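You operate a simulated robot arm through the tools that you are given. There is no shell and no other tool. Be economical: measure what you need, move in short steps, check, and stop when the job is done.

Carry out the task below with a simulated two-armed robot. There is one attempt and no reset: what you move stays moved.

Task
On the top of the sample table, fold the white cloth in half, so that its two long edges meet.

The check looks at the end state, three seconds after you hand in, the way a careful person would. Anything else that was tipped, shoved, dropped, spilled or broken makes it a failure. Flat cloth is picked up by pressing the open fingertips on it (5 to 10 N) and closing them slowly along it; thin cloth reads only 2 to 8 mm in the jaws.

Robot
Two 7-joint arms with two-finger grippers on one trunk, on a base that drives. Base frame: it is fixed to the floor where the robot stands at the start and does not move with it; the origin is under the middle of the robot, x ahead of it, y to its left, z up; the surface under the hand at the start is at about z = 800. Lengths are in mm, angles in degrees, forces in N, time in s.
The left shoulder is at the start at [181, 216, 956], the right one opposite. With the tool pointing down near the work surface each hand reaches from about 100 to 920 mm from the robot's upright axis, wherever it stands, measured 20 degrees to its own side. Places, roughly: top of the sample table [700, 200, 800]. Payload 3.18 kg a hand.
Tool frame (each hand has its own): the origin (TCP) lies between the finger pads and is the grasp point; the fingertips stand 30 mm ahead of it; z points along the fingers, y is the line along which they close. Largest opening 144 mm; the body of the gripper starts 103 mm behind the TCP.
Orientation is that of the tool frame in the base frame, as a unit quaternion [w, x, y, z]. With the fingers straight down and closing along the base's y, the tool's x points along the base's -x, its y along +y and its z along -z.

Tools
- The arms move only by the tool move_arm. It takes "left_steps", "right_steps" or both (then of equal length, played together; a hand with none holds still); each is a list of rows, each a list of 6 numbers: the shift along the tool's x, y, z in mm, then the turn, a rotation vector about the tool's x, y, z in degrees. In form: [[tx, ty, tz, wx, wy, wz], ...]. A call has 1 to 10 rows; each row is the pose to reach, as a shift and turn from the pose commanded when the call began, along the tool's axes at that moment. "left_hand" and "right_hand" are, for a hand that has rows, the finger opening in mm, from 0 to 144, set as the call begins (left out, the last holds). Each row takes 0.2 s and may step no farther than 50 mm and 8.6 degrees from the row before; otherwise, or with a gripper value out of range, the whole call is refused. A pose out of reach is approached as far as the arm can. The call stops where the force on the tool passes 40 N (or 10 N more than at its start, if that is more) or the arm is blocked; 0.2 s more then pass. The fingers move at their own pace and stop on an object; they squeeze with about 24 N. The grip force told is the motor's: it shows also when the fingers shut on nothing. Time passes only in rows, and 0.2 s behind the last, so rows that repeat a pose let the fingers close. It gives the time, the measured TCP pose, the force on the tool (base axes), the opening and the grip force at its end, in the units of the frame above (readings bear some noise), with the torque about the TCP (base axes, N m) and any sound that the robot's microphone picked up, and new pictures: "show" is both (left out), scene, wrist or none (wrist: the cameras of the hands that moved).
- Cameras (640 x 400 px; columns grow to the right, rows downward): "scene" is now at [335.9, -10.5, 1192.7]; the picture's right is [-0.11, -0.99, 0.00], its down [0.13, -0.01, -0.99] and it looks along [0.99, -0.11, 0.13] (base axes); focal length 214 px, centre (320, 200). "left" rides on the left gripper at [76, -16, -143] in its tool frame; the picture's right is [0.21, 0.98, 0.00], its down [-0.84, 0.18, -0.51] and it looks along [-0.50, 0.11, 0.86] (tool axes); focal length 218 px, centre (320, 200). "right" rides on the right gripper at [76, 16, -143] in its tool frame; the picture's right is [-0.21, 0.98, 0.00], its down [-0.84, -0.18, -0.51] and it looks along [-0.50, -0.11, 0.86] (tool axes); focal length 218 px, centre (320, 200). There is no depth. A picture from a camera that has moved, and an enlarged one, comes with that camera's place and axes in the base frame and with its lens.
- lift_body(by): slides the trunk up (or, below 0, down) by that many mm; the arms and the scene camera ride with it, the base frame stays. It gives what a move gives, with no picture.
- roll_base(legs): drives the robot by 1 to 6 legs, each [ahead, left, turn to the left] in mm, mm and degrees, along the robot's own axes; the way and the turn of a leg run together, so that a leg with both is an arc; at most 1500 mm and 180 degrees a leg. The arms and the cameras ride along, it lands a little off, and it stops where it bumps. It gives what a move gives, and a new picture of the scene camera.
- aim_head(pan, tilt): turns the head with the scene camera to pan (to the left, within 80 degrees either way) and tilt (down, from -29 to 69), counted from straight ahead of the robot. It gives what a move gives, and a new picture of the scene camera.
- close_up(camera, box): a new picture of the part [left, top, right, bottom] of that camera's present view, enlarged. The clock stands still meanwhile.
- hand_in(): hands the job in; it is judged then, once.

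Go step by step. Nothing tells you exact positions but the pictures and the camera data: compare them with the known pose of the tool, close in by small moves and look again before you grip or let go. The budget is 120 turns and 260 pictures, counting those below and the enlarged ones. Unless the task says otherwise, let go and move clear before handing in, and close with one line.

The tools are called after "Emit:" by a JSON object that holds its "name" and its "arguments". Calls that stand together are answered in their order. move_arm: Moves the arms, as the interface text tells. Its arguments: {"type":"object","properties":{"left_steps":{"type":"array","items":{"type":"array","items":{"type":"number"}}},"left_hand":{"type":"number"},"right_steps":{"type":"array","items":{"type":"array","items":{"type":"number"}}},"right_hand":{"type":"number"},"show":{"type":"string","enum":["both","scene","wrist","none"]}},"required":[]} The other tools are called the same way: lift_body (by) slides the trunk up or down; roll_base (legs) drives the base; aim_head (pan, tilt) turns the head that bears the scene camera; close_up (camera, box) takes an enlarged picture of a part of a camera's view; hand_in () hands the job in.

At the start:

```text
t: 0.0
left_position: [437.1, 232.4, 1022.1]
left_tool_rot: [0.001, -0.001, 1.0, -0.001]
left_ft_force: [0.1, -0.1, -0.2]
left_torque: [0.0, 0.01, 0.0]
left_width: 143.9
left_grasp_force: 0.0
right_position: [421.9, -88.9, 1041.6]
right_tool_rot: [-0.003, 0.012, 1.0, 0.009]
right_ft_force: [171.4, -76.1, 1.2]
right_torque: [11.86, 27.36, 5.48]
right_width: 144.4
right_grasp_force: 0.0
trunk travel left (down, up): [-50.0, 319.0]
robot x, y, heading: [-0.7, 0.3, 0.1]
head pan, tilt: [44.5, 68.8]
```

scene: 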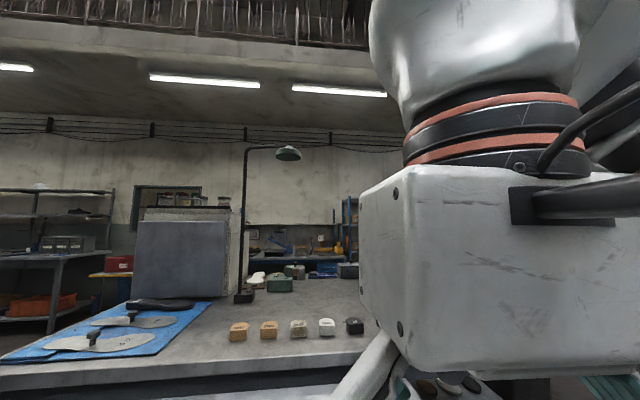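
right: 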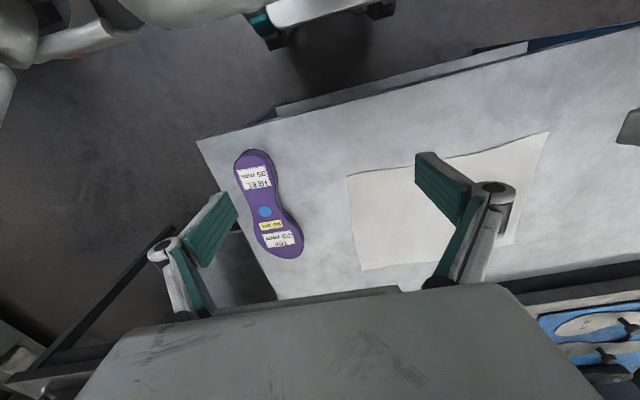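
left: 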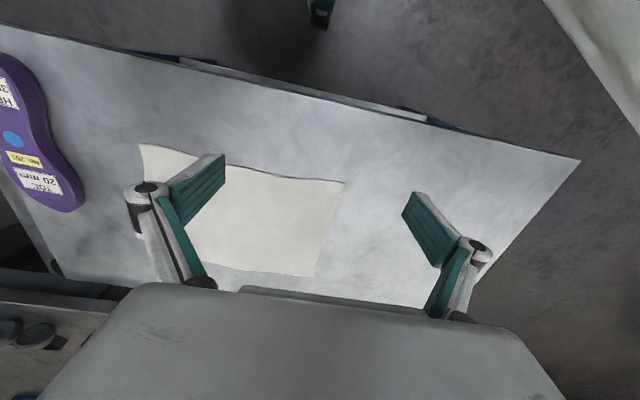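

The cloth lies at about x 527–792, y −60–298, with its long edges running along y. The right hand reads a large force at the start and the head camera is blocked, so I'll look closer before moving anything.

Emit:
{"name": "close_up", "arguments": {"camera": "right", "box": [0, 0, 420, 262]}}

Emit:
{"name": "close_up", "arguments": {"camera": "scene", "box": [320, 200, 640, 400]}}

```text
1.52 times, centred on (210, 131) of right
camera zoom: at [347.1, -74.5, 1186.1], right [0.23, 0.97, 0.02], down [0.84, -0.21, 0.5], along [0.49, -0.1, -0.87], focal length 333 px, centre (488, 305)
```

zoom: 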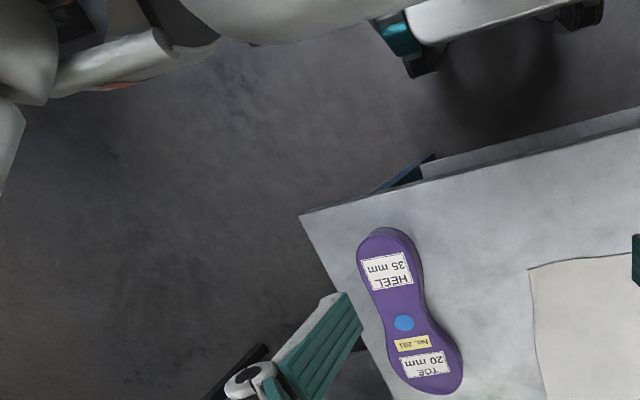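

```text
2.00 times, centred on (480, 300) of scene
camera zoom: at [335.9, -10.5, 1192.7], right [-0.11, -0.99, 0.0], down [0.13, -0.01, -0.99], along [0.99, -0.11, 0.13], focal length 429 px, centre (0, 0)
```

zoom: 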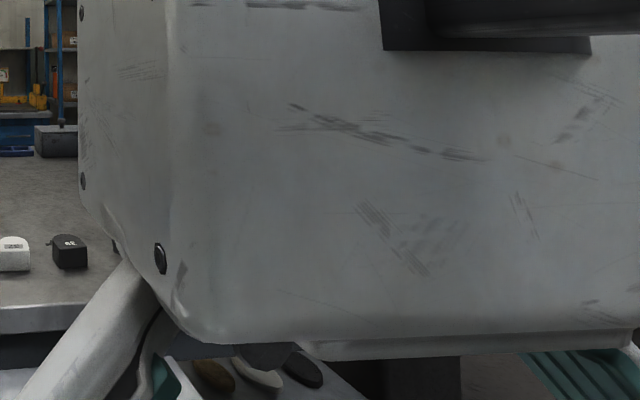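

The right gripper body is jammed against the head. I'll ease the right hand forward and to the right, clear of it.

Emit:
{"name": "move_arm", "arguments": {"right_steps": [[-10, -5, 0, 0, 0, 0], [-25, -20, 0, 0, 0, 0], [-40, -40, 0, 0, 0, 0], [-50, -60, 0, 0, 0, 0], [-50, -60, 0, 0, 0, 0]], "show": "scene"}}

```text
t: 1.2
left_position: [436.7, 232.3, 1021.5]
left_tool_rot: [0.0, -0.001, 1.0, -0.001]
left_ft_force: [0.0, 0.7, -0.1]
left_torque: [-0.01, 0.01, 0.02]
left_width: 144.0
left_grasp_force: 0.0
right_position: [470.6, -151.3, 1041.2]
right_tool_rot: [-0.003, 0.011, 1.0, 0.009]
right_ft_force: [-0.4, 0.4, -0.9]
right_torque: [-0.01, 0.05, -0.01]
right_width: 144.1
right_grasp_force: 0.1
trunk travel left (down, up): [-50.0, 319.0]
robot x, y, heading: [2.9, 4.2, 0.1]
head pan, tilt: [44.5, 68.8]
camera scene: at [290.5, 38.6, 1081.9], right [0.7, -0.71, 0.0], down [-0.67, -0.65, -0.36], along [0.26, 0.25, -0.93], focal length 214 px, centre (320, 200)
```

scene: 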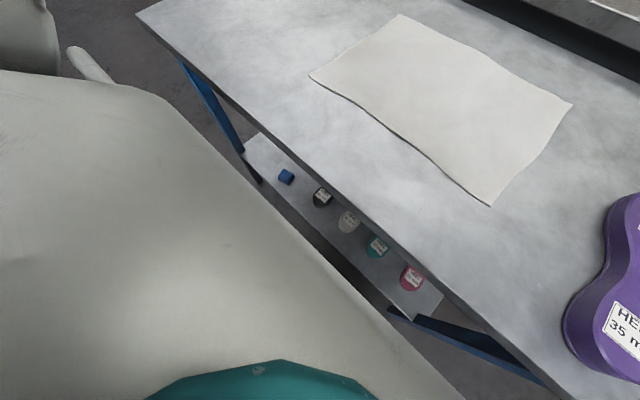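

The right hand is free and the head swung back to its set pose. I'll aim the head straight ahead at the cloth.

Emit:
{"name": "aim_head", "arguments": {"pan": 0, "tilt": 45}}

```text
t: 2.3
left_position: [436.5, 232.1, 1023.5]
left_tool_rot: [0.001, -0.001, 1.0, -0.001]
left_ft_force: [-0.3, -0.1, -0.7]
left_torque: [0.01, 0.0, -0.01]
left_width: 144.1
left_grasp_force: 0.1
right_position: [470.0, -150.7, 1038.8]
right_tool_rot: [-0.002, 0.012, 1.0, 0.009]
right_ft_force: [-0.2, 0.6, 0.8]
right_torque: [0.0, -0.01, 0.0]
right_width: 144.4
right_grasp_force: 0.1
trunk travel left (down, up): [-50.0, 319.0]
robot x, y, heading: [-0.8, -1.4, -0.2]
head pan, tilt: [0.0, 45.0]
camera scene: at [331.6, -0.5, 1110.5], right [0.0, -1.0, 0.0], down [-0.71, 0.0, -0.71], along [0.71, 0.0, -0.71], focal length 214 px, centre (320, 200)
```

scene: 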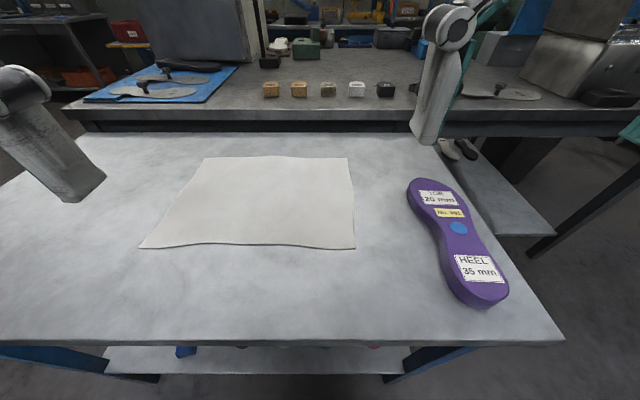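

The view is clear now: the far long edge is at x≈792 and the near one at x≈527, with y from −62 to 296. I plan to take the two far corners with both hands and fold them toward the robot, so I'll go above the far corners first.

Emit:
{"name": "move_arm", "arguments": {"left_steps": [[-43, 5, 15, 0, 0, 0], [-86, 10, 30, 0, 0, 0], [-129, 15, 45, 0, 0, 0], [-172, 20, 60, 0, 0, 0], [-215, 25, 75, 0, 0, 0], [-258, 30, 90, 0, 0, 0], [-301, 35, 105, 0, 0, 0], [-345, 40, 120, 0, 0, 0], [-345, 40, 120, 0, 0, 0]], "left_hand": 36, "right_steps": [[-39, 14, 15, 0, 0, 0], [-78, 28, 30, 0, 0, 0], [-117, 42, 45, 0, 0, 0], [-156, 56, 60, 0, 0, 0], [-195, 70, 75, 0, 0, 0], [-234, 84, 90, 0, 0, 0], [-273, 98, 105, 0, 0, 0], [-312, 112, 120, 0, 0, 0], [-312, 112, 120, 0, 0, 0]], "right_hand": 36}}

```text
t: 4.3
left_position: [711.8, 275.1, 880.7]
left_tool_rot: [0.001, -0.002, 1.0, -0.001]
left_ft_force: [0.2, 0.1, 0.8]
left_torque: [0.05, -0.04, -0.01]
left_width: 35.8
left_grasp_force: 0.0
left hand out of reach, approached as far as the arm can: row 6, 7, 8, 9
right_position: [771.6, -44.9, 892.4]
right_tool_rot: [-0.002, 0.012, 1.0, 0.01]
right_ft_force: [-0.9, 0.1, 0.3]
right_torque: [0.06, 0.01, 0.0]
right_width: 36.1
right_grasp_force: 0.0
right hand out of reach, approached as far as the arm can: row 8, 9
trunk travel left (down, up): [-50.0, 319.0]
robot x, y, heading: [-1.9, -1.7, -0.0]
head pan, tilt: [0.0, 45.0]
camera scene: at [331.2, -1.1, 1110.8], right [0.0, -1.0, 0.0], down [-0.71, 0.0, -0.71], along [0.71, 0.0, -0.71], focal length 214 px, centre (320, 200)
camera right: at [696.6, -29.7, 1036.9], right [0.23, 0.97, 0.02], down [0.84, -0.21, 0.5], along [0.49, -0.1, -0.87], focal length 218 px, centre (320, 200)
camera left: at [634.7, 258.3, 1023.6], right [-0.21, 0.98, 0.0], down [0.84, 0.18, 0.51], along [0.5, 0.11, -0.86], focal length 218 px, centre (320, 200)
```

scene: 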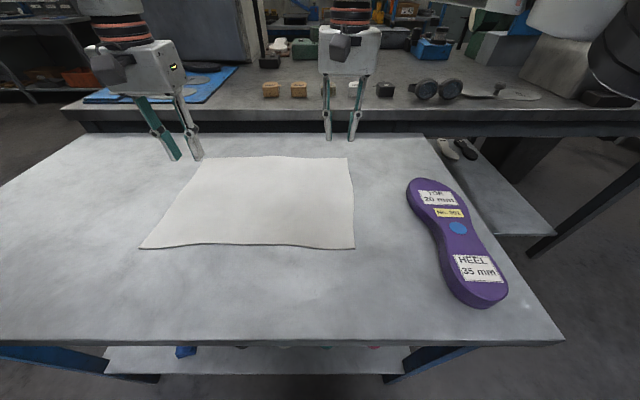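
right: 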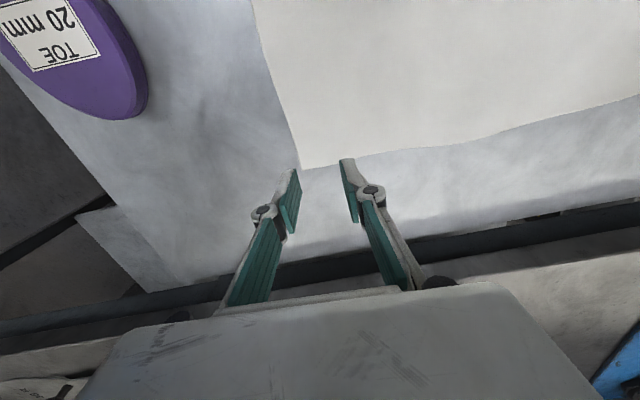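
left: 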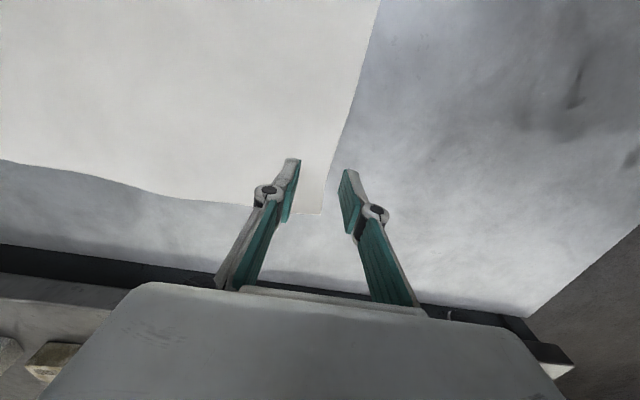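

Both hands run out of reach short of the far edge, and the robot is off-centre to the cloth. I'll drive about 118 mm left and then 100 mm ahead, with the hands held high.

Emit:
{"name": "roll_base", "arguments": {"legs": [[0, 118, 0], [100, 0, 0]]}}

```text
t: 6.8
left_position: [812.9, 395.1, 881.0]
left_tool_rot: [0.0, -0.001, 1.0, -0.001]
left_ft_force: [-0.1, 0.5, 0.1]
left_torque: [0.01, 0.05, 0.01]
left_width: 36.3
left_grasp_force: 0.0
right_position: [870.2, 74.0, 891.8]
right_tool_rot: [-0.004, 0.012, 1.0, 0.008]
right_ft_force: [0.0, -0.3, -1.0]
right_torque: [0.03, 0.01, -0.02]
right_width: 36.3
right_grasp_force: 0.0
trunk travel left (down, up): [-50.0, 319.0]
robot x, y, heading: [98.3, 119.1, -0.0]
head pan, tilt: [0.0, 45.0]
camera scene: at [431.1, 117.9, 1110.6], right [0.0, -1.0, 0.0], down [-0.71, 0.0, -0.71], along [0.71, 0.0, -0.71], focal length 214 px, centre (320, 200)
```

scene: 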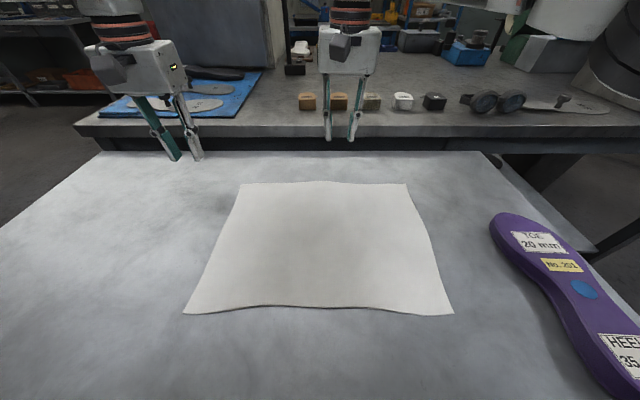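

The base landed well. I'll bring the hands above the far corners at about z 862, aiming for left (785, 268) and right (783, −47).

Emit:
{"name": "move_arm", "arguments": {"left_steps": [[7, -42, 5, 0, 0, 0], [14, -84, 10, 0, 0, 0], [28, -127, 18, 0, 0, 0], [28, -127, 18, 0, 0, 0], [28, -127, 18, 0, 0, 0]], "right_steps": [[29, -38, 8, 0, 0, 0], [58, -76, 16, 0, 0, 0], [87, -121, 28, 0, 0, 0], [87, -121, 28, 0, 0, 0], [87, -121, 28, 0, 0, 0]]}}

```text
refused: row 3 steps farther than a row can; nothing moved
```

Emit:
{"name": "move_arm", "arguments": {"left_steps": [[7, -42, 5, 0, 0, 0], [14, -84, 10, 0, 0, 0], [28, -127, 18, 0, 0, 0], [28, -127, 18, 0, 0, 0]], "right_steps": [[22, -30, 7, 0, 0, 0], [44, -60, 14, 0, 0, 0], [66, -90, 21, 0, 0, 0], [87, -121, 28, 0, 0, 0]]}}

```text
t: 7.8
left_position: [782.5, 267.9, 862.8]
left_tool_rot: [0.0, -0.001, 1.0, -0.001]
left_ft_force: [0.3, -0.4, -0.4]
left_torque: [0.04, 0.0, 0.01]
left_width: 36.1
left_grasp_force: 0.1
right_position: [779.9, -46.6, 864.3]
right_tool_rot: [-0.003, 0.013, 1.0, 0.009]
right_ft_force: [0.2, -0.9, 0.3]
right_torque: [0.01, -0.02, 0.01]
right_width: 35.7
right_grasp_force: 0.0
trunk travel left (down, up): [-50.0, 319.0]
robot x, y, heading: [100.2, 119.0, 0.0]
head pan, tilt: [0.0, 45.0]
camera scene: at [430.6, 117.6, 1110.8], right [0.0, -1.0, 0.0], down [-0.71, 0.0, -0.71], along [0.71, 0.0, -0.71], focal length 214 px, centre (320, 200)
camera right: at [704.8, -30.6, 1008.1], right [0.23, 0.97, 0.02], down [0.84, -0.21, 0.5], along [0.49, -0.1, -0.87], focal length 218 px, centre (320, 200)
camera left: at [705.2, 250.2, 1005.1], right [-0.21, 0.98, 0.0], down [0.84, 0.18, 0.51], along [0.5, 0.11, -0.86], focal length 218 px, centre (320, 200)
```

scene: 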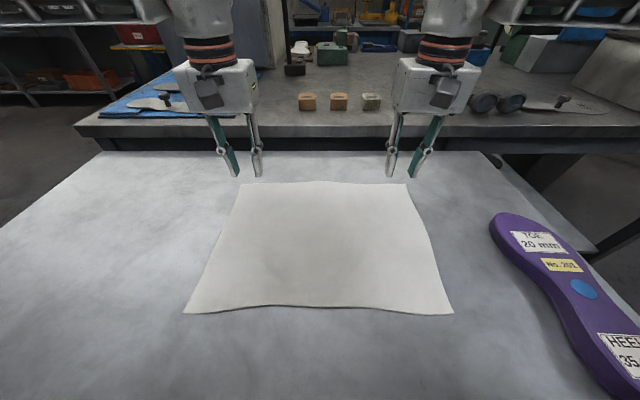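
right: 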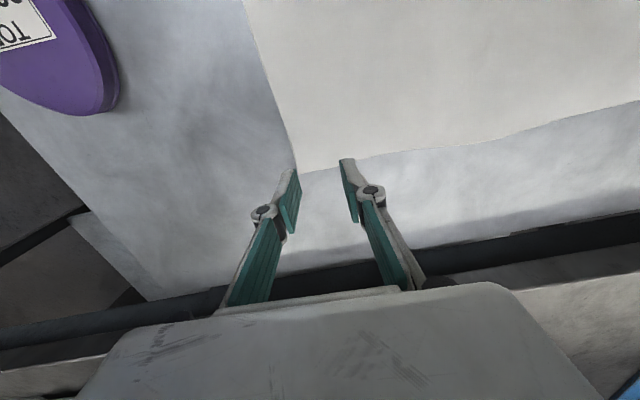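
left: 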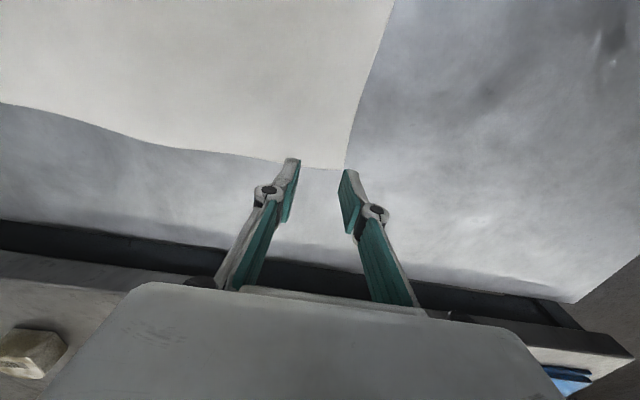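

The wrist views put the far corners near x 785–795, so the fingertips are about right. I'll lower both hands close to the cloth and look again.

Emit:
{"name": "move_arm", "arguments": {"left_steps": [[0, 0, 12, 0, 0, 0], [0, 0, 24, 0, 0, 0], [0, 0, 26, 0, 0, 0]], "right_steps": [[0, 0, 12, 0, 0, 0], [0, 0, 25, 0, 0, 0], [0, 0, 27, 0, 0, 0]], "show": "wrist"}}

```text
t: 8.6
left_position: [783.8, 268.1, 836.6]
left_tool_rot: [0.001, -0.001, 1.0, -0.001]
left_ft_force: [1.3, -0.1, 0.1]
left_torque: [0.0, -0.01, 0.0]
left_width: 36.3
left_grasp_force: 0.1
right_position: [781.5, -44.6, 835.6]
right_tool_rot: [-0.002, 0.013, 1.0, 0.009]
right_ft_force: [-0.1, 0.4, 0.3]
right_torque: [0.01, -0.03, -0.01]
right_width: 35.9
right_grasp_force: 0.1
trunk travel left (down, up): [-50.0, 319.0]
robot x, y, heading: [97.0, 117.2, 0.0]
head pan, tilt: [0.0, 45.0]
camera right: at [705.2, -28.6, 980.6], right [0.23, 0.97, 0.02], down [0.84, -0.21, 0.5], along [0.49, -0.1, -0.87], focal length 218 px, centre (320, 200)
camera left: at [706.2, 250.1, 979.5], right [-0.21, 0.98, 0.0], down [0.84, 0.18, 0.51], along [0.5, 0.11, -0.86], focal length 218 px, centre (320, 200)
```

right: 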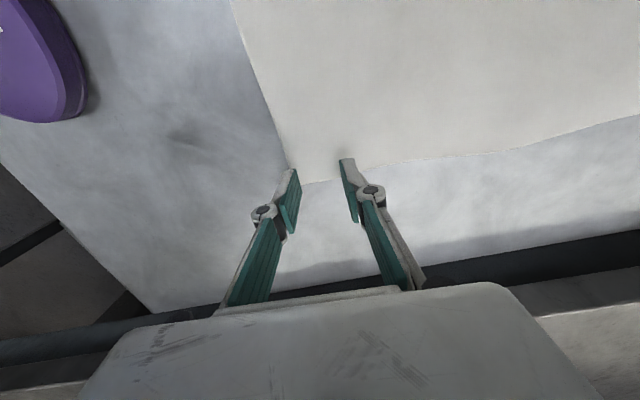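
left: 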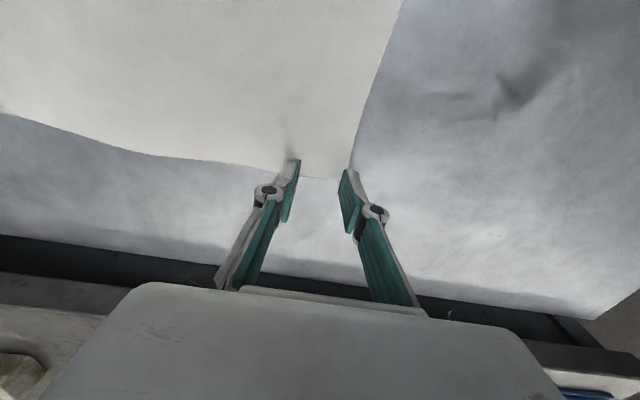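

Emit:
{"name": "close_up", "arguments": {"camera": "right", "box": [240, 130, 400, 230]}}

Emit:
{"name": "close_up", "arguments": {"camera": "left", "box": [240, 130, 400, 230]}}

```text
4.00 times, centred on (320, 180) of right
camera zoom: at [705.2, -28.6, 980.6], right [0.23, 0.97, 0.02], down [0.84, -0.21, 0.5], along [0.49, -0.1, -0.87], focal length 873 px, centre (320, 280)
```

zoom: 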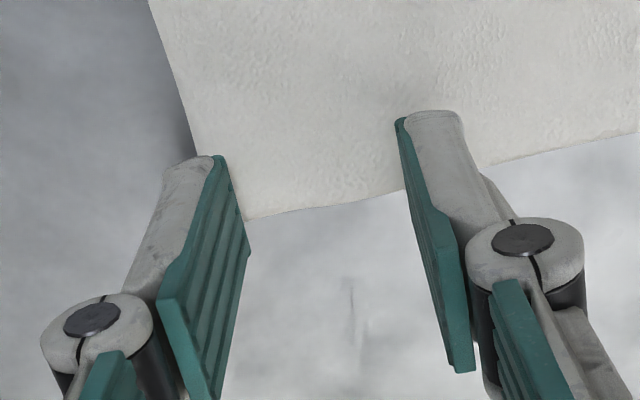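

```text
4.00 times, centred on (320, 180) of left
camera zoom: at [706.2, 250.1, 979.5], right [-0.21, 0.98, 0.0], down [0.84, 0.18, 0.51], along [0.5, 0.11, -0.86], focal length 873 px, centre (320, 280)
```

zoom: 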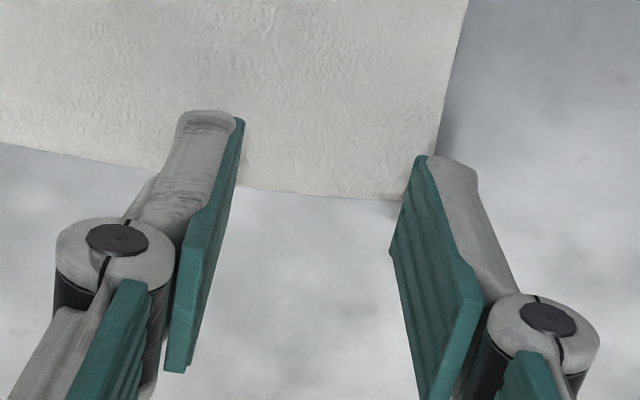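

The tips overlap the far edge by about 15 mm, but the outer fingers sit right on the side edges. I'll shift both hands 8 mm inward and lower gently to contact.

Emit:
{"name": "move_arm", "arguments": {"left_steps": [[2, -8, 0, 0, 0, 0], [2, -8, 2, 0, 0, 0], [2, -8, 4, 0, 0, 0]], "right_steps": [[2, 8, 0, 0, 0, 0], [2, 8, 2, 0, 0, 0], [2, 8, 4, 0, 0, 0]], "show": "none"}}

Emit:
{"name": "move_arm", "arguments": {"left_steps": [[0, 0, 1, 0, 0, 0], [0, 0, 2, 0, 0, 0]], "right_steps": [[0, 0, 1, 0, 0, 0], [0, 0, 2, 0, 0, 0]], "show": "none"}}

```text
t: 9.4
left_position: [782.1, 259.4, 832.5]
left_tool_rot: [0.0, -0.001, 1.0, -0.001]
left_ft_force: [0.6, 0.2, 0.6]
left_torque: [-0.01, 0.04, -0.02]
left_width: 36.1
left_grasp_force: 0.0
right_position: [779.5, -35.8, 832.2]
right_tool_rot: [-0.004, 0.013, 1.0, 0.009]
right_ft_force: [0.1, 0.5, 1.0]
right_torque: [-0.02, -0.04, -0.01]
right_width: 36.1
right_grasp_force: 0.1
trunk travel left (down, up): [-50.0, 319.0]
robot x, y, heading: [97.6, 118.7, -0.2]
head pan, tilt: [0.0, 45.0]
```

```text
t: 10.0
left_position: [781.6, 258.8, 831.1]
left_tool_rot: [0.001, -0.001, 1.0, 0.0]
left_ft_force: [-0.6, 0.1, 0.0]
left_torque: [-0.01, 0.03, 0.02]
left_width: 35.8
left_grasp_force: 0.1
right_position: [778.1, -34.7, 830.9]
right_tool_rot: [-0.002, 0.013, 1.0, 0.009]
right_ft_force: [0.0, -1.0, 8.2]
right_torque: [-0.21, -0.02, 0.03]
right_width: 36.4
right_grasp_force: 0.6
trunk travel left (down, up): [-50.0, 319.0]
robot x, y, heading: [97.4, 119.8, 0.1]
head pan, tilt: [0.0, 45.0]
```

The right hand touches with its outer finger at 8 N because it leans about 1°. I'll level it and bring both hands to a light press.

Emit:
{"name": "move_arm", "arguments": {"left_steps": [[0, 0, 0.7, 0, 0, 0], [0, 0, 1.4, 0, 0, 0]], "right_steps": [[0, 0, 0, 0.5, 0, 0], [0, 0, 0, 1.0, 0, 0]], "show": "none"}}

```text
t: 10.6
left_position: [781.6, 259.2, 832.8]
left_tool_rot: [0.0, -0.001, 1.0, -0.001]
left_ft_force: [0.5, -1.0, 3.6]
left_torque: [0.0, 0.03, -0.01]
left_width: 36.0
left_grasp_force: 0.0
right_position: [778.5, -35.3, 829.7]
right_tool_rot: [-0.001, 0.013, 1.0, 0.0]
right_ft_force: [1.6, 0.8, 9.7]
right_torque: [-0.06, -0.05, -0.02]
right_width: 36.1
right_grasp_force: 0.0
trunk travel left (down, up): [-50.0, 319.0]
robot x, y, heading: [99.8, 115.0, -0.1]
head pan, tilt: [0.0, 45.0]
```

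Emit:
{"name": "move_arm", "arguments": {"left_steps": [[0, 0, 0.7, 0, 0, 0], [0, 0, 0.7, 0, 0, 0]], "left_hand": 30, "right_steps": [[0, 0, 0, 0, 0, 0], [0, 0, 0, 0, 0, 0]], "right_hand": 30, "show": "wrist"}}

```text
t: 11.2
left_position: [780.9, 259.7, 830.0]
left_tool_rot: [0.001, -0.001, 1.0, -0.001]
left_ft_force: [0.2, -0.2, 10.0]
left_torque: [-0.05, 0.0, -0.04]
left_width: 28.8
left_grasp_force: 0.1
right_position: [777.7, -35.8, 830.8]
right_tool_rot: [-0.003, 0.012, 1.0, 0.0]
right_ft_force: [1.5, 0.8, 7.7]
right_torque: [0.0, -0.02, 0.01]
right_width: 28.9
right_grasp_force: 0.0
trunk travel left (down, up): [-50.0, 319.0]
robot x, y, heading: [97.4, 117.8, 0.1]
head pan, tilt: [0.0, 45.0]
camera right: at [702.4, -17.8, 974.9], right [0.23, 0.97, 0.0], down [0.84, -0.2, 0.5], along [0.49, -0.12, -0.86], focal length 218 px, centre (320, 200)
camera left: at [703.3, 241.9, 972.6], right [-0.21, 0.98, 0.0], down [0.84, 0.18, 0.51], along [0.5, 0.11, -0.86], focal length 218 px, centre (320, 200)
```

right: 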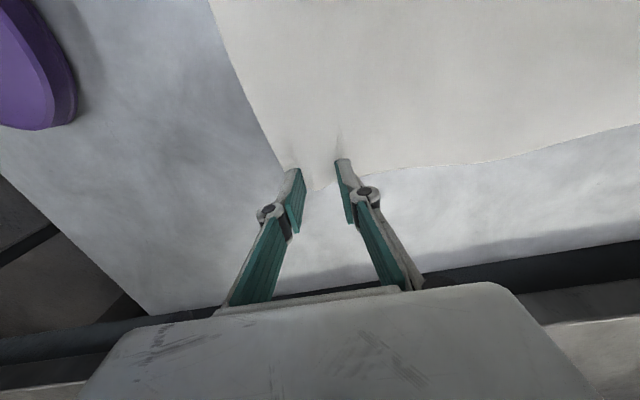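
left: 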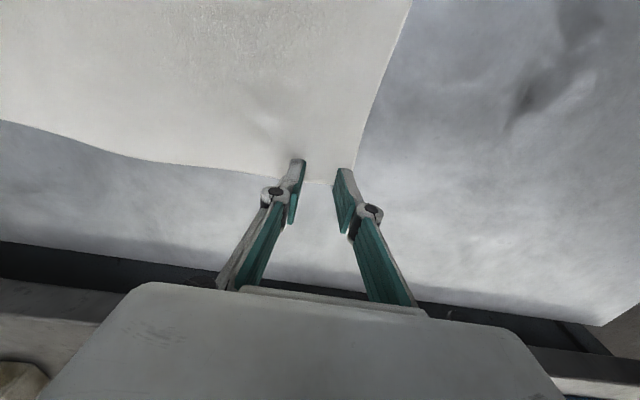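

Both fingers press at 8–10 N and the cloth starts to buckle between them. I'll keep closing in small steps.

Emit:
{"name": "move_arm", "arguments": {"left_steps": [[0, 0, 0, 0, 0, 0], [0, 0, 0, 0, 0, 0]], "left_hand": 22, "right_steps": [[0, 0, 0, 0, 0, 0], [0, 0, 0, 0, 0, 0]], "right_hand": 22, "show": "none"}}

Emit:
{"name": "move_arm", "arguments": {"left_steps": [[0, 0, 0, 0, 0, 0], [0, 0, 0, 0, 0, 0]], "left_hand": 14, "right_steps": [[0, 0, 0, 0, 0, 0], [0, 0, 0, 0, 0, 0]], "right_hand": 14, "show": "wrist"}}

```text
t: 11.8
left_position: [780.8, 259.0, 830.7]
left_tool_rot: [0.001, 0.0, 1.0, -0.002]
left_ft_force: [-0.1, 0.0, 10.5]
left_torque: [0.0, 0.0, -0.02]
left_width: 20.2
left_grasp_force: 0.0
right_position: [777.7, -36.9, 831.0]
right_tool_rot: [-0.003, 0.014, 1.0, 0.0]
right_ft_force: [0.0, 0.5, 4.4]
right_torque: [-0.01, 0.01, 0.03]
right_width: 21.0
right_grasp_force: 0.0
trunk travel left (down, up): [-50.0, 319.0]
robot x, y, heading: [100.5, 119.2, -0.0]
head pan, tilt: [0.0, 45.0]
```

```text
t: 12.4
left_position: [782.3, 259.0, 828.8]
left_tool_rot: [0.001, -0.001, 1.0, 0.0]
left_ft_force: [-0.3, -0.3, 10.2]
left_torque: [0.04, 0.04, 0.03]
left_width: 11.3
left_grasp_force: 0.1
right_position: [777.1, -35.7, 829.2]
right_tool_rot: [-0.002, 0.014, 1.0, -0.001]
right_ft_force: [-0.1, -0.4, 2.3]
right_torque: [0.01, -0.05, -0.01]
right_width: 13.2
right_grasp_force: 0.1
trunk travel left (down, up): [-50.0, 319.0]
robot x, y, heading: [95.6, 119.7, 0.1]
head pan, tilt: [0.0, 45.0]
camera right: at [702.8, -18.0, 974.0], right [0.23, 0.97, 0.0], down [0.84, -0.2, 0.5], along [0.49, -0.12, -0.86], focal length 218 px, centre (320, 200)
camera left: at [703.6, 241.8, 971.6], right [-0.21, 0.98, 0.0], down [0.84, 0.18, 0.51], along [0.5, 0.11, -0.86], focal length 218 px, centre (320, 200)
```

right: 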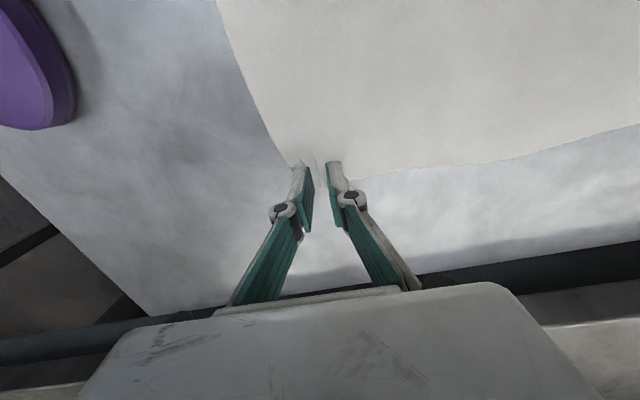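
left: 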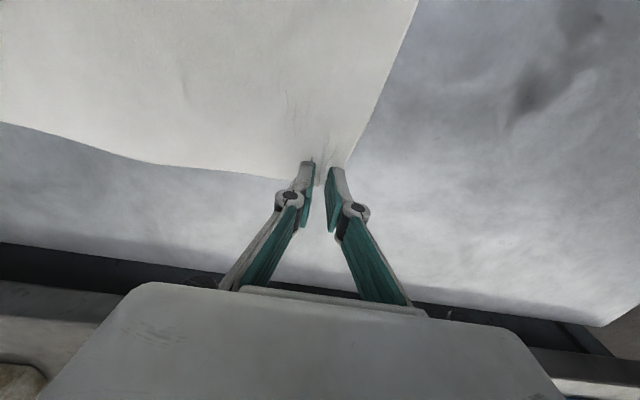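

The right press is easing off, so I'll add a little and finish closing.

Emit:
{"name": "move_arm", "arguments": {"left_steps": [[0, 0, 0, 0, 0, 0], [0, 0, 0, 0, 0, 0]], "left_hand": 8, "right_steps": [[0, 0, 0.8, 0, 0, 0], [0, 0, 0.8, 0, 0, 0]], "right_hand": 8, "show": "none"}}

Emit:
{"name": "move_arm", "arguments": {"left_steps": [[0, 0, 0, 0, 0, 0], [0, 0, 0, 0, 0, 0], [0, 0, 0, 0, 0, 0]], "left_hand": 0, "right_steps": [[0, 0, 0, 0, 0, 0], [0, 0, 0, 0, 0, 0], [0, 0, 0, 0, 0, 0]], "right_hand": 0, "show": "wrist"}}

```text
t: 13.0
left_position: [782.2, 258.5, 828.9]
left_tool_rot: [0.0, -0.001, 1.0, -0.001]
left_ft_force: [0.8, -1.8, 6.1]
left_torque: [-0.06, -0.03, -0.02]
left_width: 7.5
left_grasp_force: 0.2
right_position: [777.4, -35.5, 829.1]
right_tool_rot: [-0.003, 0.012, 1.0, -0.001]
right_ft_force: [-0.3, 1.7, 3.6]
right_torque: [0.0, 0.01, 0.02]
right_width: 7.7
right_grasp_force: 0.0
trunk travel left (down, up): [-50.0, 319.0]
robot x, y, heading: [100.2, 118.3, -0.1]
head pan, tilt: [0.0, 45.0]
```

```text
t: 13.8
left_position: [780.8, 259.5, 829.6]
left_tool_rot: [0.0, -0.001, 1.0, 0.0]
left_ft_force: [-0.4, -4.5, 1.3]
left_torque: [0.01, -0.06, 0.01]
left_width: 3.4
left_grasp_force: 28.5
right_position: [778.5, -34.7, 829.3]
right_tool_rot: [-0.003, 0.013, 1.0, 0.0]
right_ft_force: [0.7, 5.6, 5.0]
right_torque: [0.08, -0.04, -0.01]
right_width: 2.8
right_grasp_force: 29.4
trunk travel left (down, up): [-50.0, 319.0]
robot x, y, heading: [98.6, 120.5, -0.2]
head pan, tilt: [0.0, 45.0]
camera right: at [702.9, -17.7, 973.5], right [0.23, 0.97, 0.0], down [0.84, -0.2, 0.5], along [0.49, -0.12, -0.86], focal length 218 px, centre (320, 200)
camera left: at [703.8, 241.9, 971.4], right [-0.21, 0.98, 0.0], down [0.84, 0.18, 0.51], along [0.5, 0.11, -0.86], focal length 218 px, centre (320, 200)
```

right: 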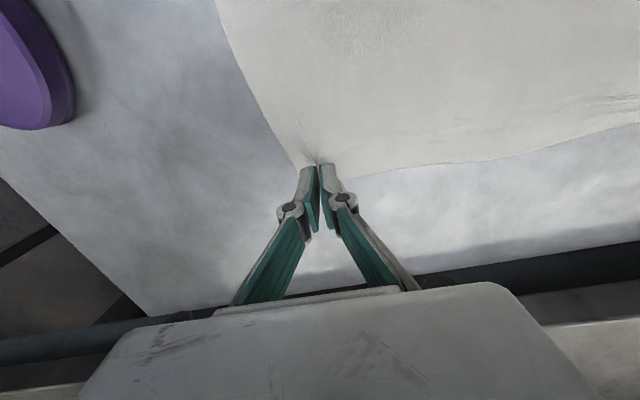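
left: 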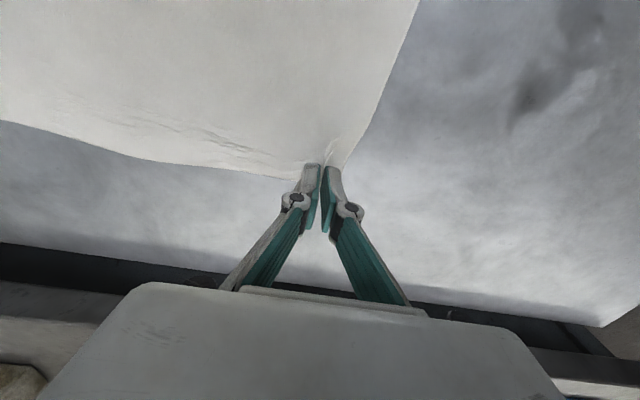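

Both hands seem to hold cloth (3.4 and 2.8 mm). I'll lift a little along the fold arc to check.

Emit:
{"name": "move_arm", "arguments": {"left_steps": [[1, -1, -10, 0, 0, 0], [4, -2, -25, 0, 0, 0], [10, -2, -45, 0, 0, 0]], "right_steps": [[1, 1, -10, 0, 0, 0], [4, 2, -25, 0, 0, 0], [10, 2, -45, 0, 0, 0]]}}

```text
t: 14.6
left_position: [771.5, 256.6, 875.3]
left_tool_rot: [0.001, -0.001, 1.0, -0.001]
left_ft_force: [-0.7, -3.6, 2.7]
left_torque: [-0.06, -0.05, 0.03]
left_width: 2.1
left_grasp_force: 26.7
right_position: [769.7, -34.0, 875.4]
right_tool_rot: [-0.003, 0.013, 1.0, 0.0]
right_ft_force: [0.1, 2.0, 0.8]
right_torque: [0.07, -0.03, -0.04]
right_width: 1.1
right_grasp_force: 20.6
trunk travel left (down, up): [-50.0, 319.0]
robot x, y, heading: [96.0, 122.6, -0.2]
head pan, tilt: [0.0, 45.0]
camera scene: at [429.8, 117.8, 1111.2], right [0.0, -1.0, 0.0], down [-0.71, 0.0, -0.71], along [0.71, 0.0, -0.71], focal length 214 px, centre (320, 200)
camera right: at [693.3, -15.7, 1019.2], right [0.23, 0.97, 0.0], down [0.84, -0.2, 0.5], along [0.49, -0.12, -0.86], focal length 218 px, centre (320, 200)
camera left: at [693.4, 240.4, 1018.0], right [-0.21, 0.98, 0.0], down [0.84, 0.18, 0.51], along [0.5, 0.11, -0.86], focal length 218 px, centre (320, 200)
```

scene: 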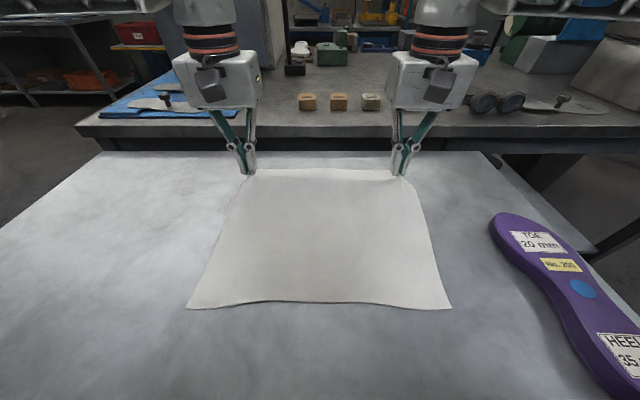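
right: 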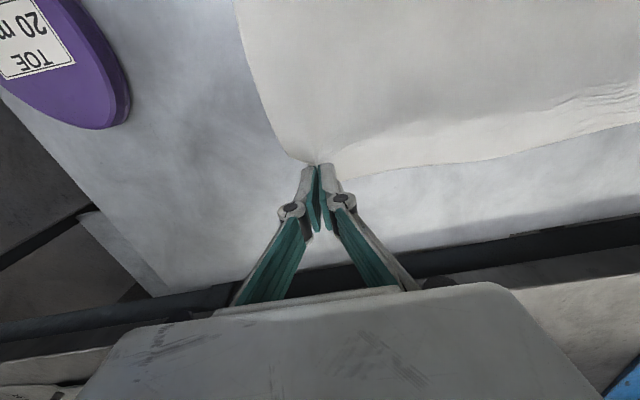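
left: 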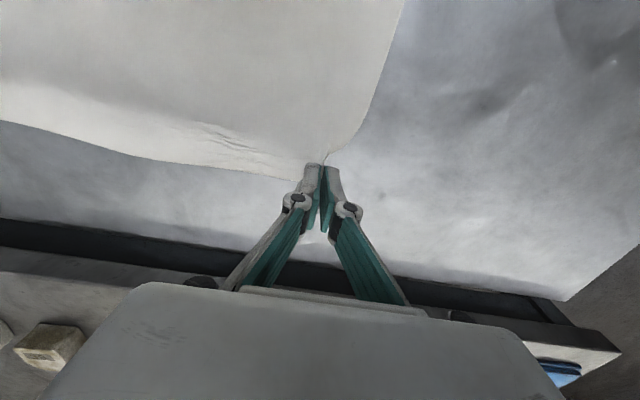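

The edge lifts cleanly in both hands. I'll raise it along the arc to the top, then back the robot 100 mm so the hands carry the edge over with room for tilting.

Emit:
{"name": "move_arm", "arguments": {"left_steps": [[9, 0, -20, 0, 0, 0], [20, 0, -36, 0, 0, 0], [35, 0, -50, 0, 0, 0], [51, 0, -60, 0, 0, 0], [51, 0, -60, 0, 0, 0]], "right_steps": [[9, 0, -20, 0, 0, 0], [20, 0, -36, 0, 0, 0], [35, 0, -50, 0, 0, 0], [51, 0, -60, 0, 0, 0], [51, 0, -60, 0, 0, 0]], "show": "scene"}}

```text
t: 15.8
left_position: [721.9, 255.3, 933.6]
left_tool_rot: [-0.001, 0.0, 1.0, -0.001]
left_ft_force: [0.6, -0.8, -0.3]
left_torque: [-0.02, -0.01, 0.0]
left_width: 4.1
left_grasp_force: 23.8
right_position: [718.1, -31.8, 933.9]
right_tool_rot: [-0.005, 0.013, 1.0, 0.0]
right_ft_force: [0.8, 0.5, 0.9]
right_torque: [0.05, 0.03, 0.01]
right_width: 0.6
right_grasp_force: 19.7
trunk travel left (down, up): [-50.0, 319.0]
robot x, y, heading: [101.1, 116.6, 0.0]
head pan, tilt: [0.0, 45.0]
camera scene: at [431.4, 117.8, 1110.2], right [0.0, -1.0, 0.0], down [-0.71, 0.0, -0.71], along [0.71, 0.0, -0.71], focal length 214 px, centre (320, 200)
```

scene: 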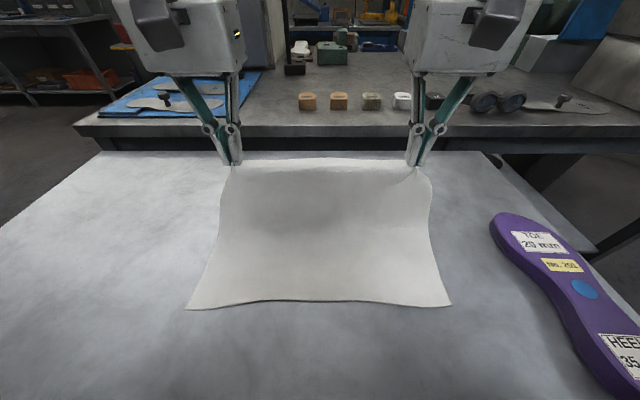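

Emit:
{"name": "close_up", "arguments": {"camera": "right", "box": [220, 100, 420, 225]}}

Emit:
{"name": "close_up", "arguments": {"camera": "left", "box": [220, 100, 420, 225]}}

Emit:
{"name": "close_up", "arguments": {"camera": "scene", "box": [180, 110, 480, 298]}}

```text
3.20 times, centred on (320, 162) of right
camera zoom: at [643.5, -14.0, 1077.7], right [0.23, 0.97, 0.0], down [0.84, -0.2, 0.5], along [0.49, -0.12, -0.87], focal length 698 px, centre (320, 320)
```

zoom: 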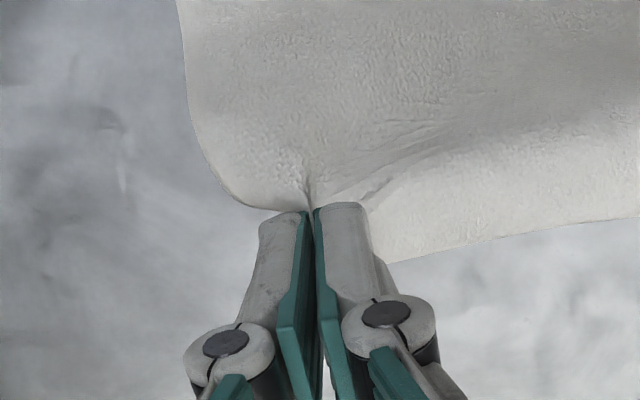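

```text
3.20 times, centred on (320, 162) of left
camera zoom: at [643.6, 240.1, 1075.2], right [-0.21, 0.98, 0.0], down [0.84, 0.18, 0.51], along [0.49, 0.11, -0.86], focal length 698 px, centre (320, 320)
```

zoom: 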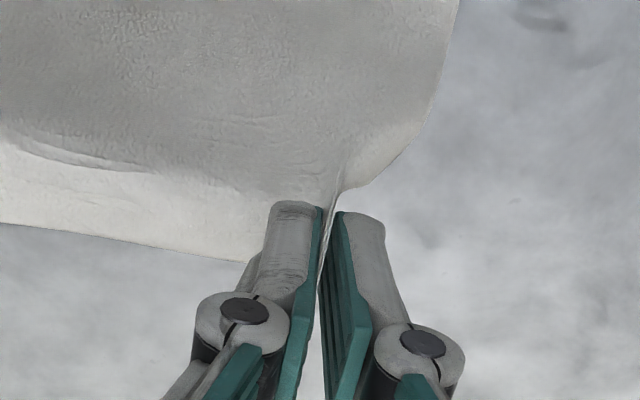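

```text
2.13 times, centred on (330, 204) of scene
camera zoom: at [431.4, 117.8, 1110.2], right [0.0, -1.0, 0.0], down [-0.71, 0.0, -0.71], along [0.71, 0.0, -0.71], focal length 456 px, centre (299, 192)
```

zoom: 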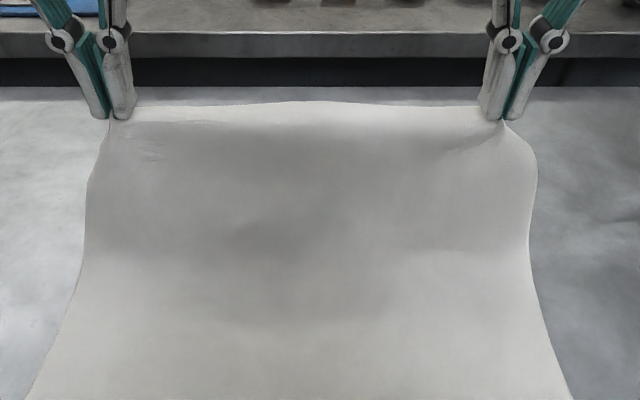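

The left pinch is deep and the right one is shallow but holding. I'll back the robot up slowly in two legs so the edge is carried over.

Emit:
{"name": "roll_base", "arguments": {"legs": [[-50, 0, 0], [-50, 0, 0]]}}

```text
t: 17.2
left_position: [622.5, 258.3, 933.8]
left_tool_rot: [0.0, -0.001, 1.0, -0.001]
left_ft_force: [0.2, -0.1, -0.8]
left_torque: [-0.02, -0.03, -0.02]
left_width: 4.1
left_grasp_force: 23.6
right_position: [617.2, -30.8, 934.6]
right_tool_rot: [-0.003, 0.013, 1.0, 0.0]
right_ft_force: [0.1, 0.9, 1.1]
right_torque: [0.12, 0.0, -0.01]
right_width: 0.6
right_grasp_force: 18.9
trunk travel left (down, up): [-50.0, 319.0]
robot x, y, heading: [-4.3, 116.7, -0.3]
head pan, tilt: [0.0, 45.0]
camera scene: at [330.9, 118.0, 1110.7], right [0.0, -1.0, 0.0], down [-0.71, 0.0, -0.71], along [0.71, 0.0, -0.71], focal length 214 px, centre (320, 200)
```

scene: 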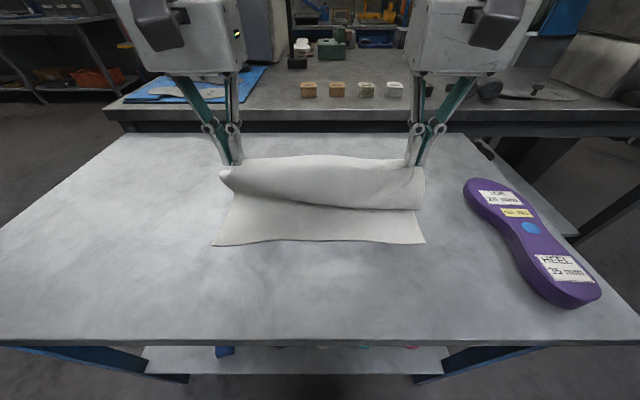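

The edge is over and the cloth hangs as a loop. I'll take an enlarged look at the near edge to set the landing line.

Emit:
{"name": "close_up", "arguments": {"camera": "scene", "box": [190, 140, 450, 302]}}

```text
2.46 times, centred on (320, 221) of scene
camera zoom: at [330.9, 118.0, 1110.7], right [0.0, -1.0, 0.0], down [-0.71, 0.0, -0.71], along [0.71, 0.0, -0.71], focal length 528 px, centre (320, 148)
```

zoom: 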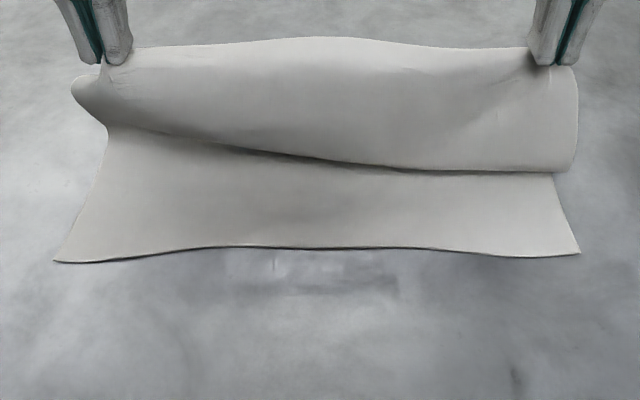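

The near corners sit at x≈531 (left) and 538 (right). I'll lower both hands toward that line while tilting the fingers forward under the fold.

Emit:
{"name": "move_arm", "arguments": {"left_steps": [[14.7, 0.5, 2.3, 0, -8, 0], [29.8, 1, 9.2, 0, -16, 0], [43.7, 1.5, 18.6, 0, -24, 0], [56.4, 2, 30.6, 0, -32, 0], [67.8, 3, 45, 0, -40, 0], [77.8, 3, 61.9, 0, -48, 0]], "right_steps": [[12.5, 0.5, 2.3, 0, -8, 0], [25.3, 1, 9.2, 0, -16, 0], [37.1, 1.5, 18.6, 0, -24, 0], [47.9, 2, 30.6, 0, -32, 0], [57.6, 3, 45, 0, -40, 0], [66.1, 3, 61.9, 0, -48, 0]]}}

```text
t: 18.6
left_position: [567.9, 240.1, 881.9]
left_tool_rot: [0.406, -0.003, 0.914, 0.001]
left_ft_force: [-0.2, -0.3, 0.2]
left_torque: [0.0, 0.0, 0.01]
left_width: 2.4
left_grasp_force: 21.1
left hand out of reach, approached as far as the arm can: row 6
right_position: [571.8, -11.7, 880.4]
right_tool_rot: [0.403, 0.013, 0.915, -0.006]
right_ft_force: [0.9, -0.1, -0.3]
right_torque: [-0.02, -0.02, 0.0]
right_width: 3.9
right_grasp_force: 27.0
right hand out of reach, approached as far as the arm can: row 6
trunk travel left (down, up): [-50.0, 319.0]
robot x, y, heading: [4.2, 116.8, -0.0]
head pan, tilt: [0.0, 45.0]
camera scene: at [332.4, 118.1, 1110.0], right [0.0, -1.0, 0.0], down [-0.71, 0.0, -0.71], along [0.71, 0.0, -0.71], focal length 214 px, centre (320, 200)
camera right: at [415.0, 7.8, 921.3], right [0.17, 0.97, 0.15], down [0.19, -0.18, 0.96], along [0.97, -0.13, -0.22], focal length 218 px, centre (320, 200)
camera left: at [409.7, 222.7, 920.5], right [-0.14, 0.98, -0.16], down [0.19, 0.18, 0.97], along [0.97, 0.11, -0.21], focal length 218 px, centre (320, 200)
```

scene: 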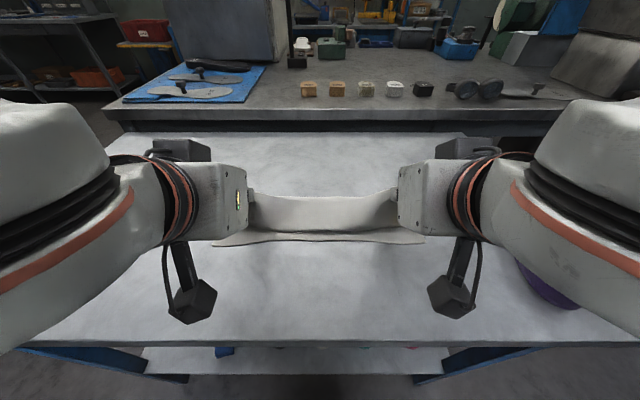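
right: 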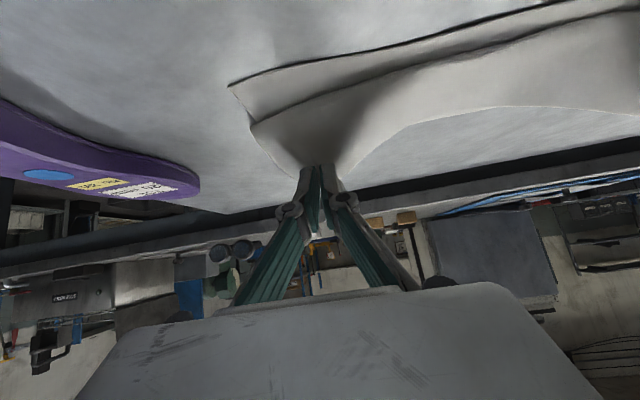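
left: 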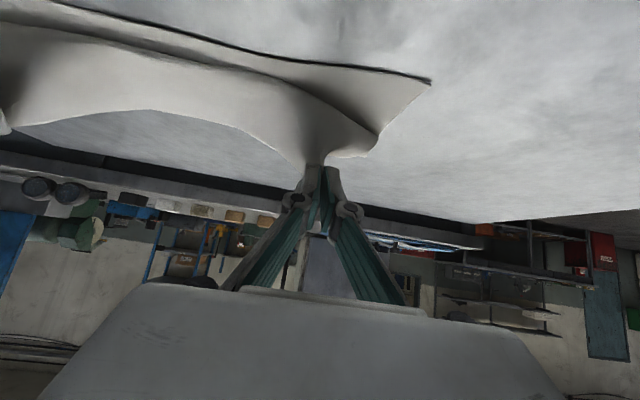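

Both arms hit a reach limit at 48° tilt and drifted inward. I'll ease the tilt back to 40° and see where the hands settle.

Emit:
{"name": "move_arm", "arguments": {"left_steps": [[0, 0, 0, 0, 8, 0], [0, 0, 0, 0, 8, 0]], "right_steps": [[0, 0, 0, 0, 8, 0], [0, 0, 0, 0, 8, 0]], "show": "none"}}

```text
t: 19.2
left_position: [567.0, 241.0, 882.7]
left_tool_rot: [0.342, -0.001, 0.94, 0.0]
left_ft_force: [-0.5, -0.1, 0.4]
left_torque: [-0.01, 0.02, 0.0]
left_width: 3.0
left_grasp_force: 20.0
right_position: [570.5, -10.9, 881.5]
right_tool_rot: [0.339, 0.012, 0.941, -0.004]
right_ft_force: [0.5, 0.3, -0.9]
right_torque: [-0.02, 0.01, 0.01]
right_width: 2.6
right_grasp_force: 22.3
trunk travel left (down, up): [-50.0, 319.0]
robot x, y, heading: [3.4, 120.7, 0.0]
head pan, tilt: [0.0, 45.0]
```

The tilt limit comes from the arms being folded too close to the body. I'll move both hands 75 mm forward and up with their spacing restored, then back the robot 100 mm.

Emit:
{"name": "move_arm", "arguments": {"left_steps": [[-17.5, 5, 8.2, 0, 0, 0], [-35, 10, 16.5, 0, 0, 0], [-53, 15, 25, 0, 0, 0], [-70.3, 20, 32.9, 0, 0, 0], [-70.3, 20, 32.9, 0, 0, 0]], "right_steps": [[-17.5, -4, 8.2, 0, 0, 0], [-35, -8, 16.5, 0, 0, 0], [-53, -12, 25, 0, 0, 0], [-70.3, -17, 32.9, 0, 0, 0], [-70.3, -17, 32.9, 0, 0, 0]], "show": "none"}}

Emit:
{"name": "roll_base", "arguments": {"legs": [[-50, 0, 0], [-50, 0, 0]]}}

```text
t: 20.4
left_position: [643.0, 260.2, 904.2]
left_tool_rot: [0.342, -0.002, 0.94, 0.0]
left_ft_force: [1.0, -2.7, -0.5]
left_torque: [-0.04, 0.02, -0.03]
left_width: 4.4
left_grasp_force: 30.4
right_position: [644.9, -31.6, 901.2]
right_tool_rot: [0.34, 0.011, 0.941, -0.004]
right_ft_force: [-1.5, 2.3, 0.3]
right_torque: [0.11, 0.03, 0.09]
right_width: 0.8
right_grasp_force: 21.2
trunk travel left (down, up): [-50.0, 319.0]
robot x, y, heading: [3.5, 120.6, 0.2]
head pan, tilt: [0.0, 45.0]
```

```text
t: 21.9
left_position: [541.8, 259.7, 904.0]
left_tool_rot: [0.343, -0.002, 0.939, 0.0]
left_ft_force: [0.2, -2.6, -0.1]
left_torque: [-0.12, 0.03, -0.05]
left_width: 3.9
left_grasp_force: 30.1
right_position: [545.6, -30.7, 901.4]
right_tool_rot: [0.34, 0.012, 0.94, -0.003]
right_ft_force: [-0.5, 2.6, 0.9]
right_torque: [0.02, 0.0, 0.03]
right_width: 2.6
right_grasp_force: 29.0
trunk travel left (down, up): [-50.0, 319.0]
robot x, y, heading: [-100.3, 119.1, -0.1]
head pan, tilt: [0.0, 45.0]
camera scene: at [231.1, 117.9, 1110.8], right [0.0, -1.0, 0.0], down [-0.71, 0.0, -0.71], along [0.71, 0.0, -0.71], focal length 214 px, centre (320, 200)
```

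scene: 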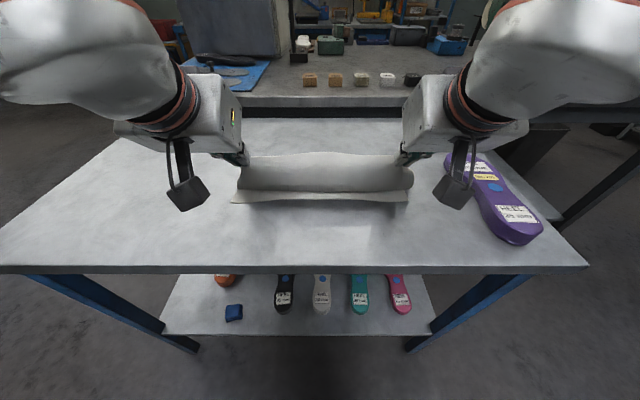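

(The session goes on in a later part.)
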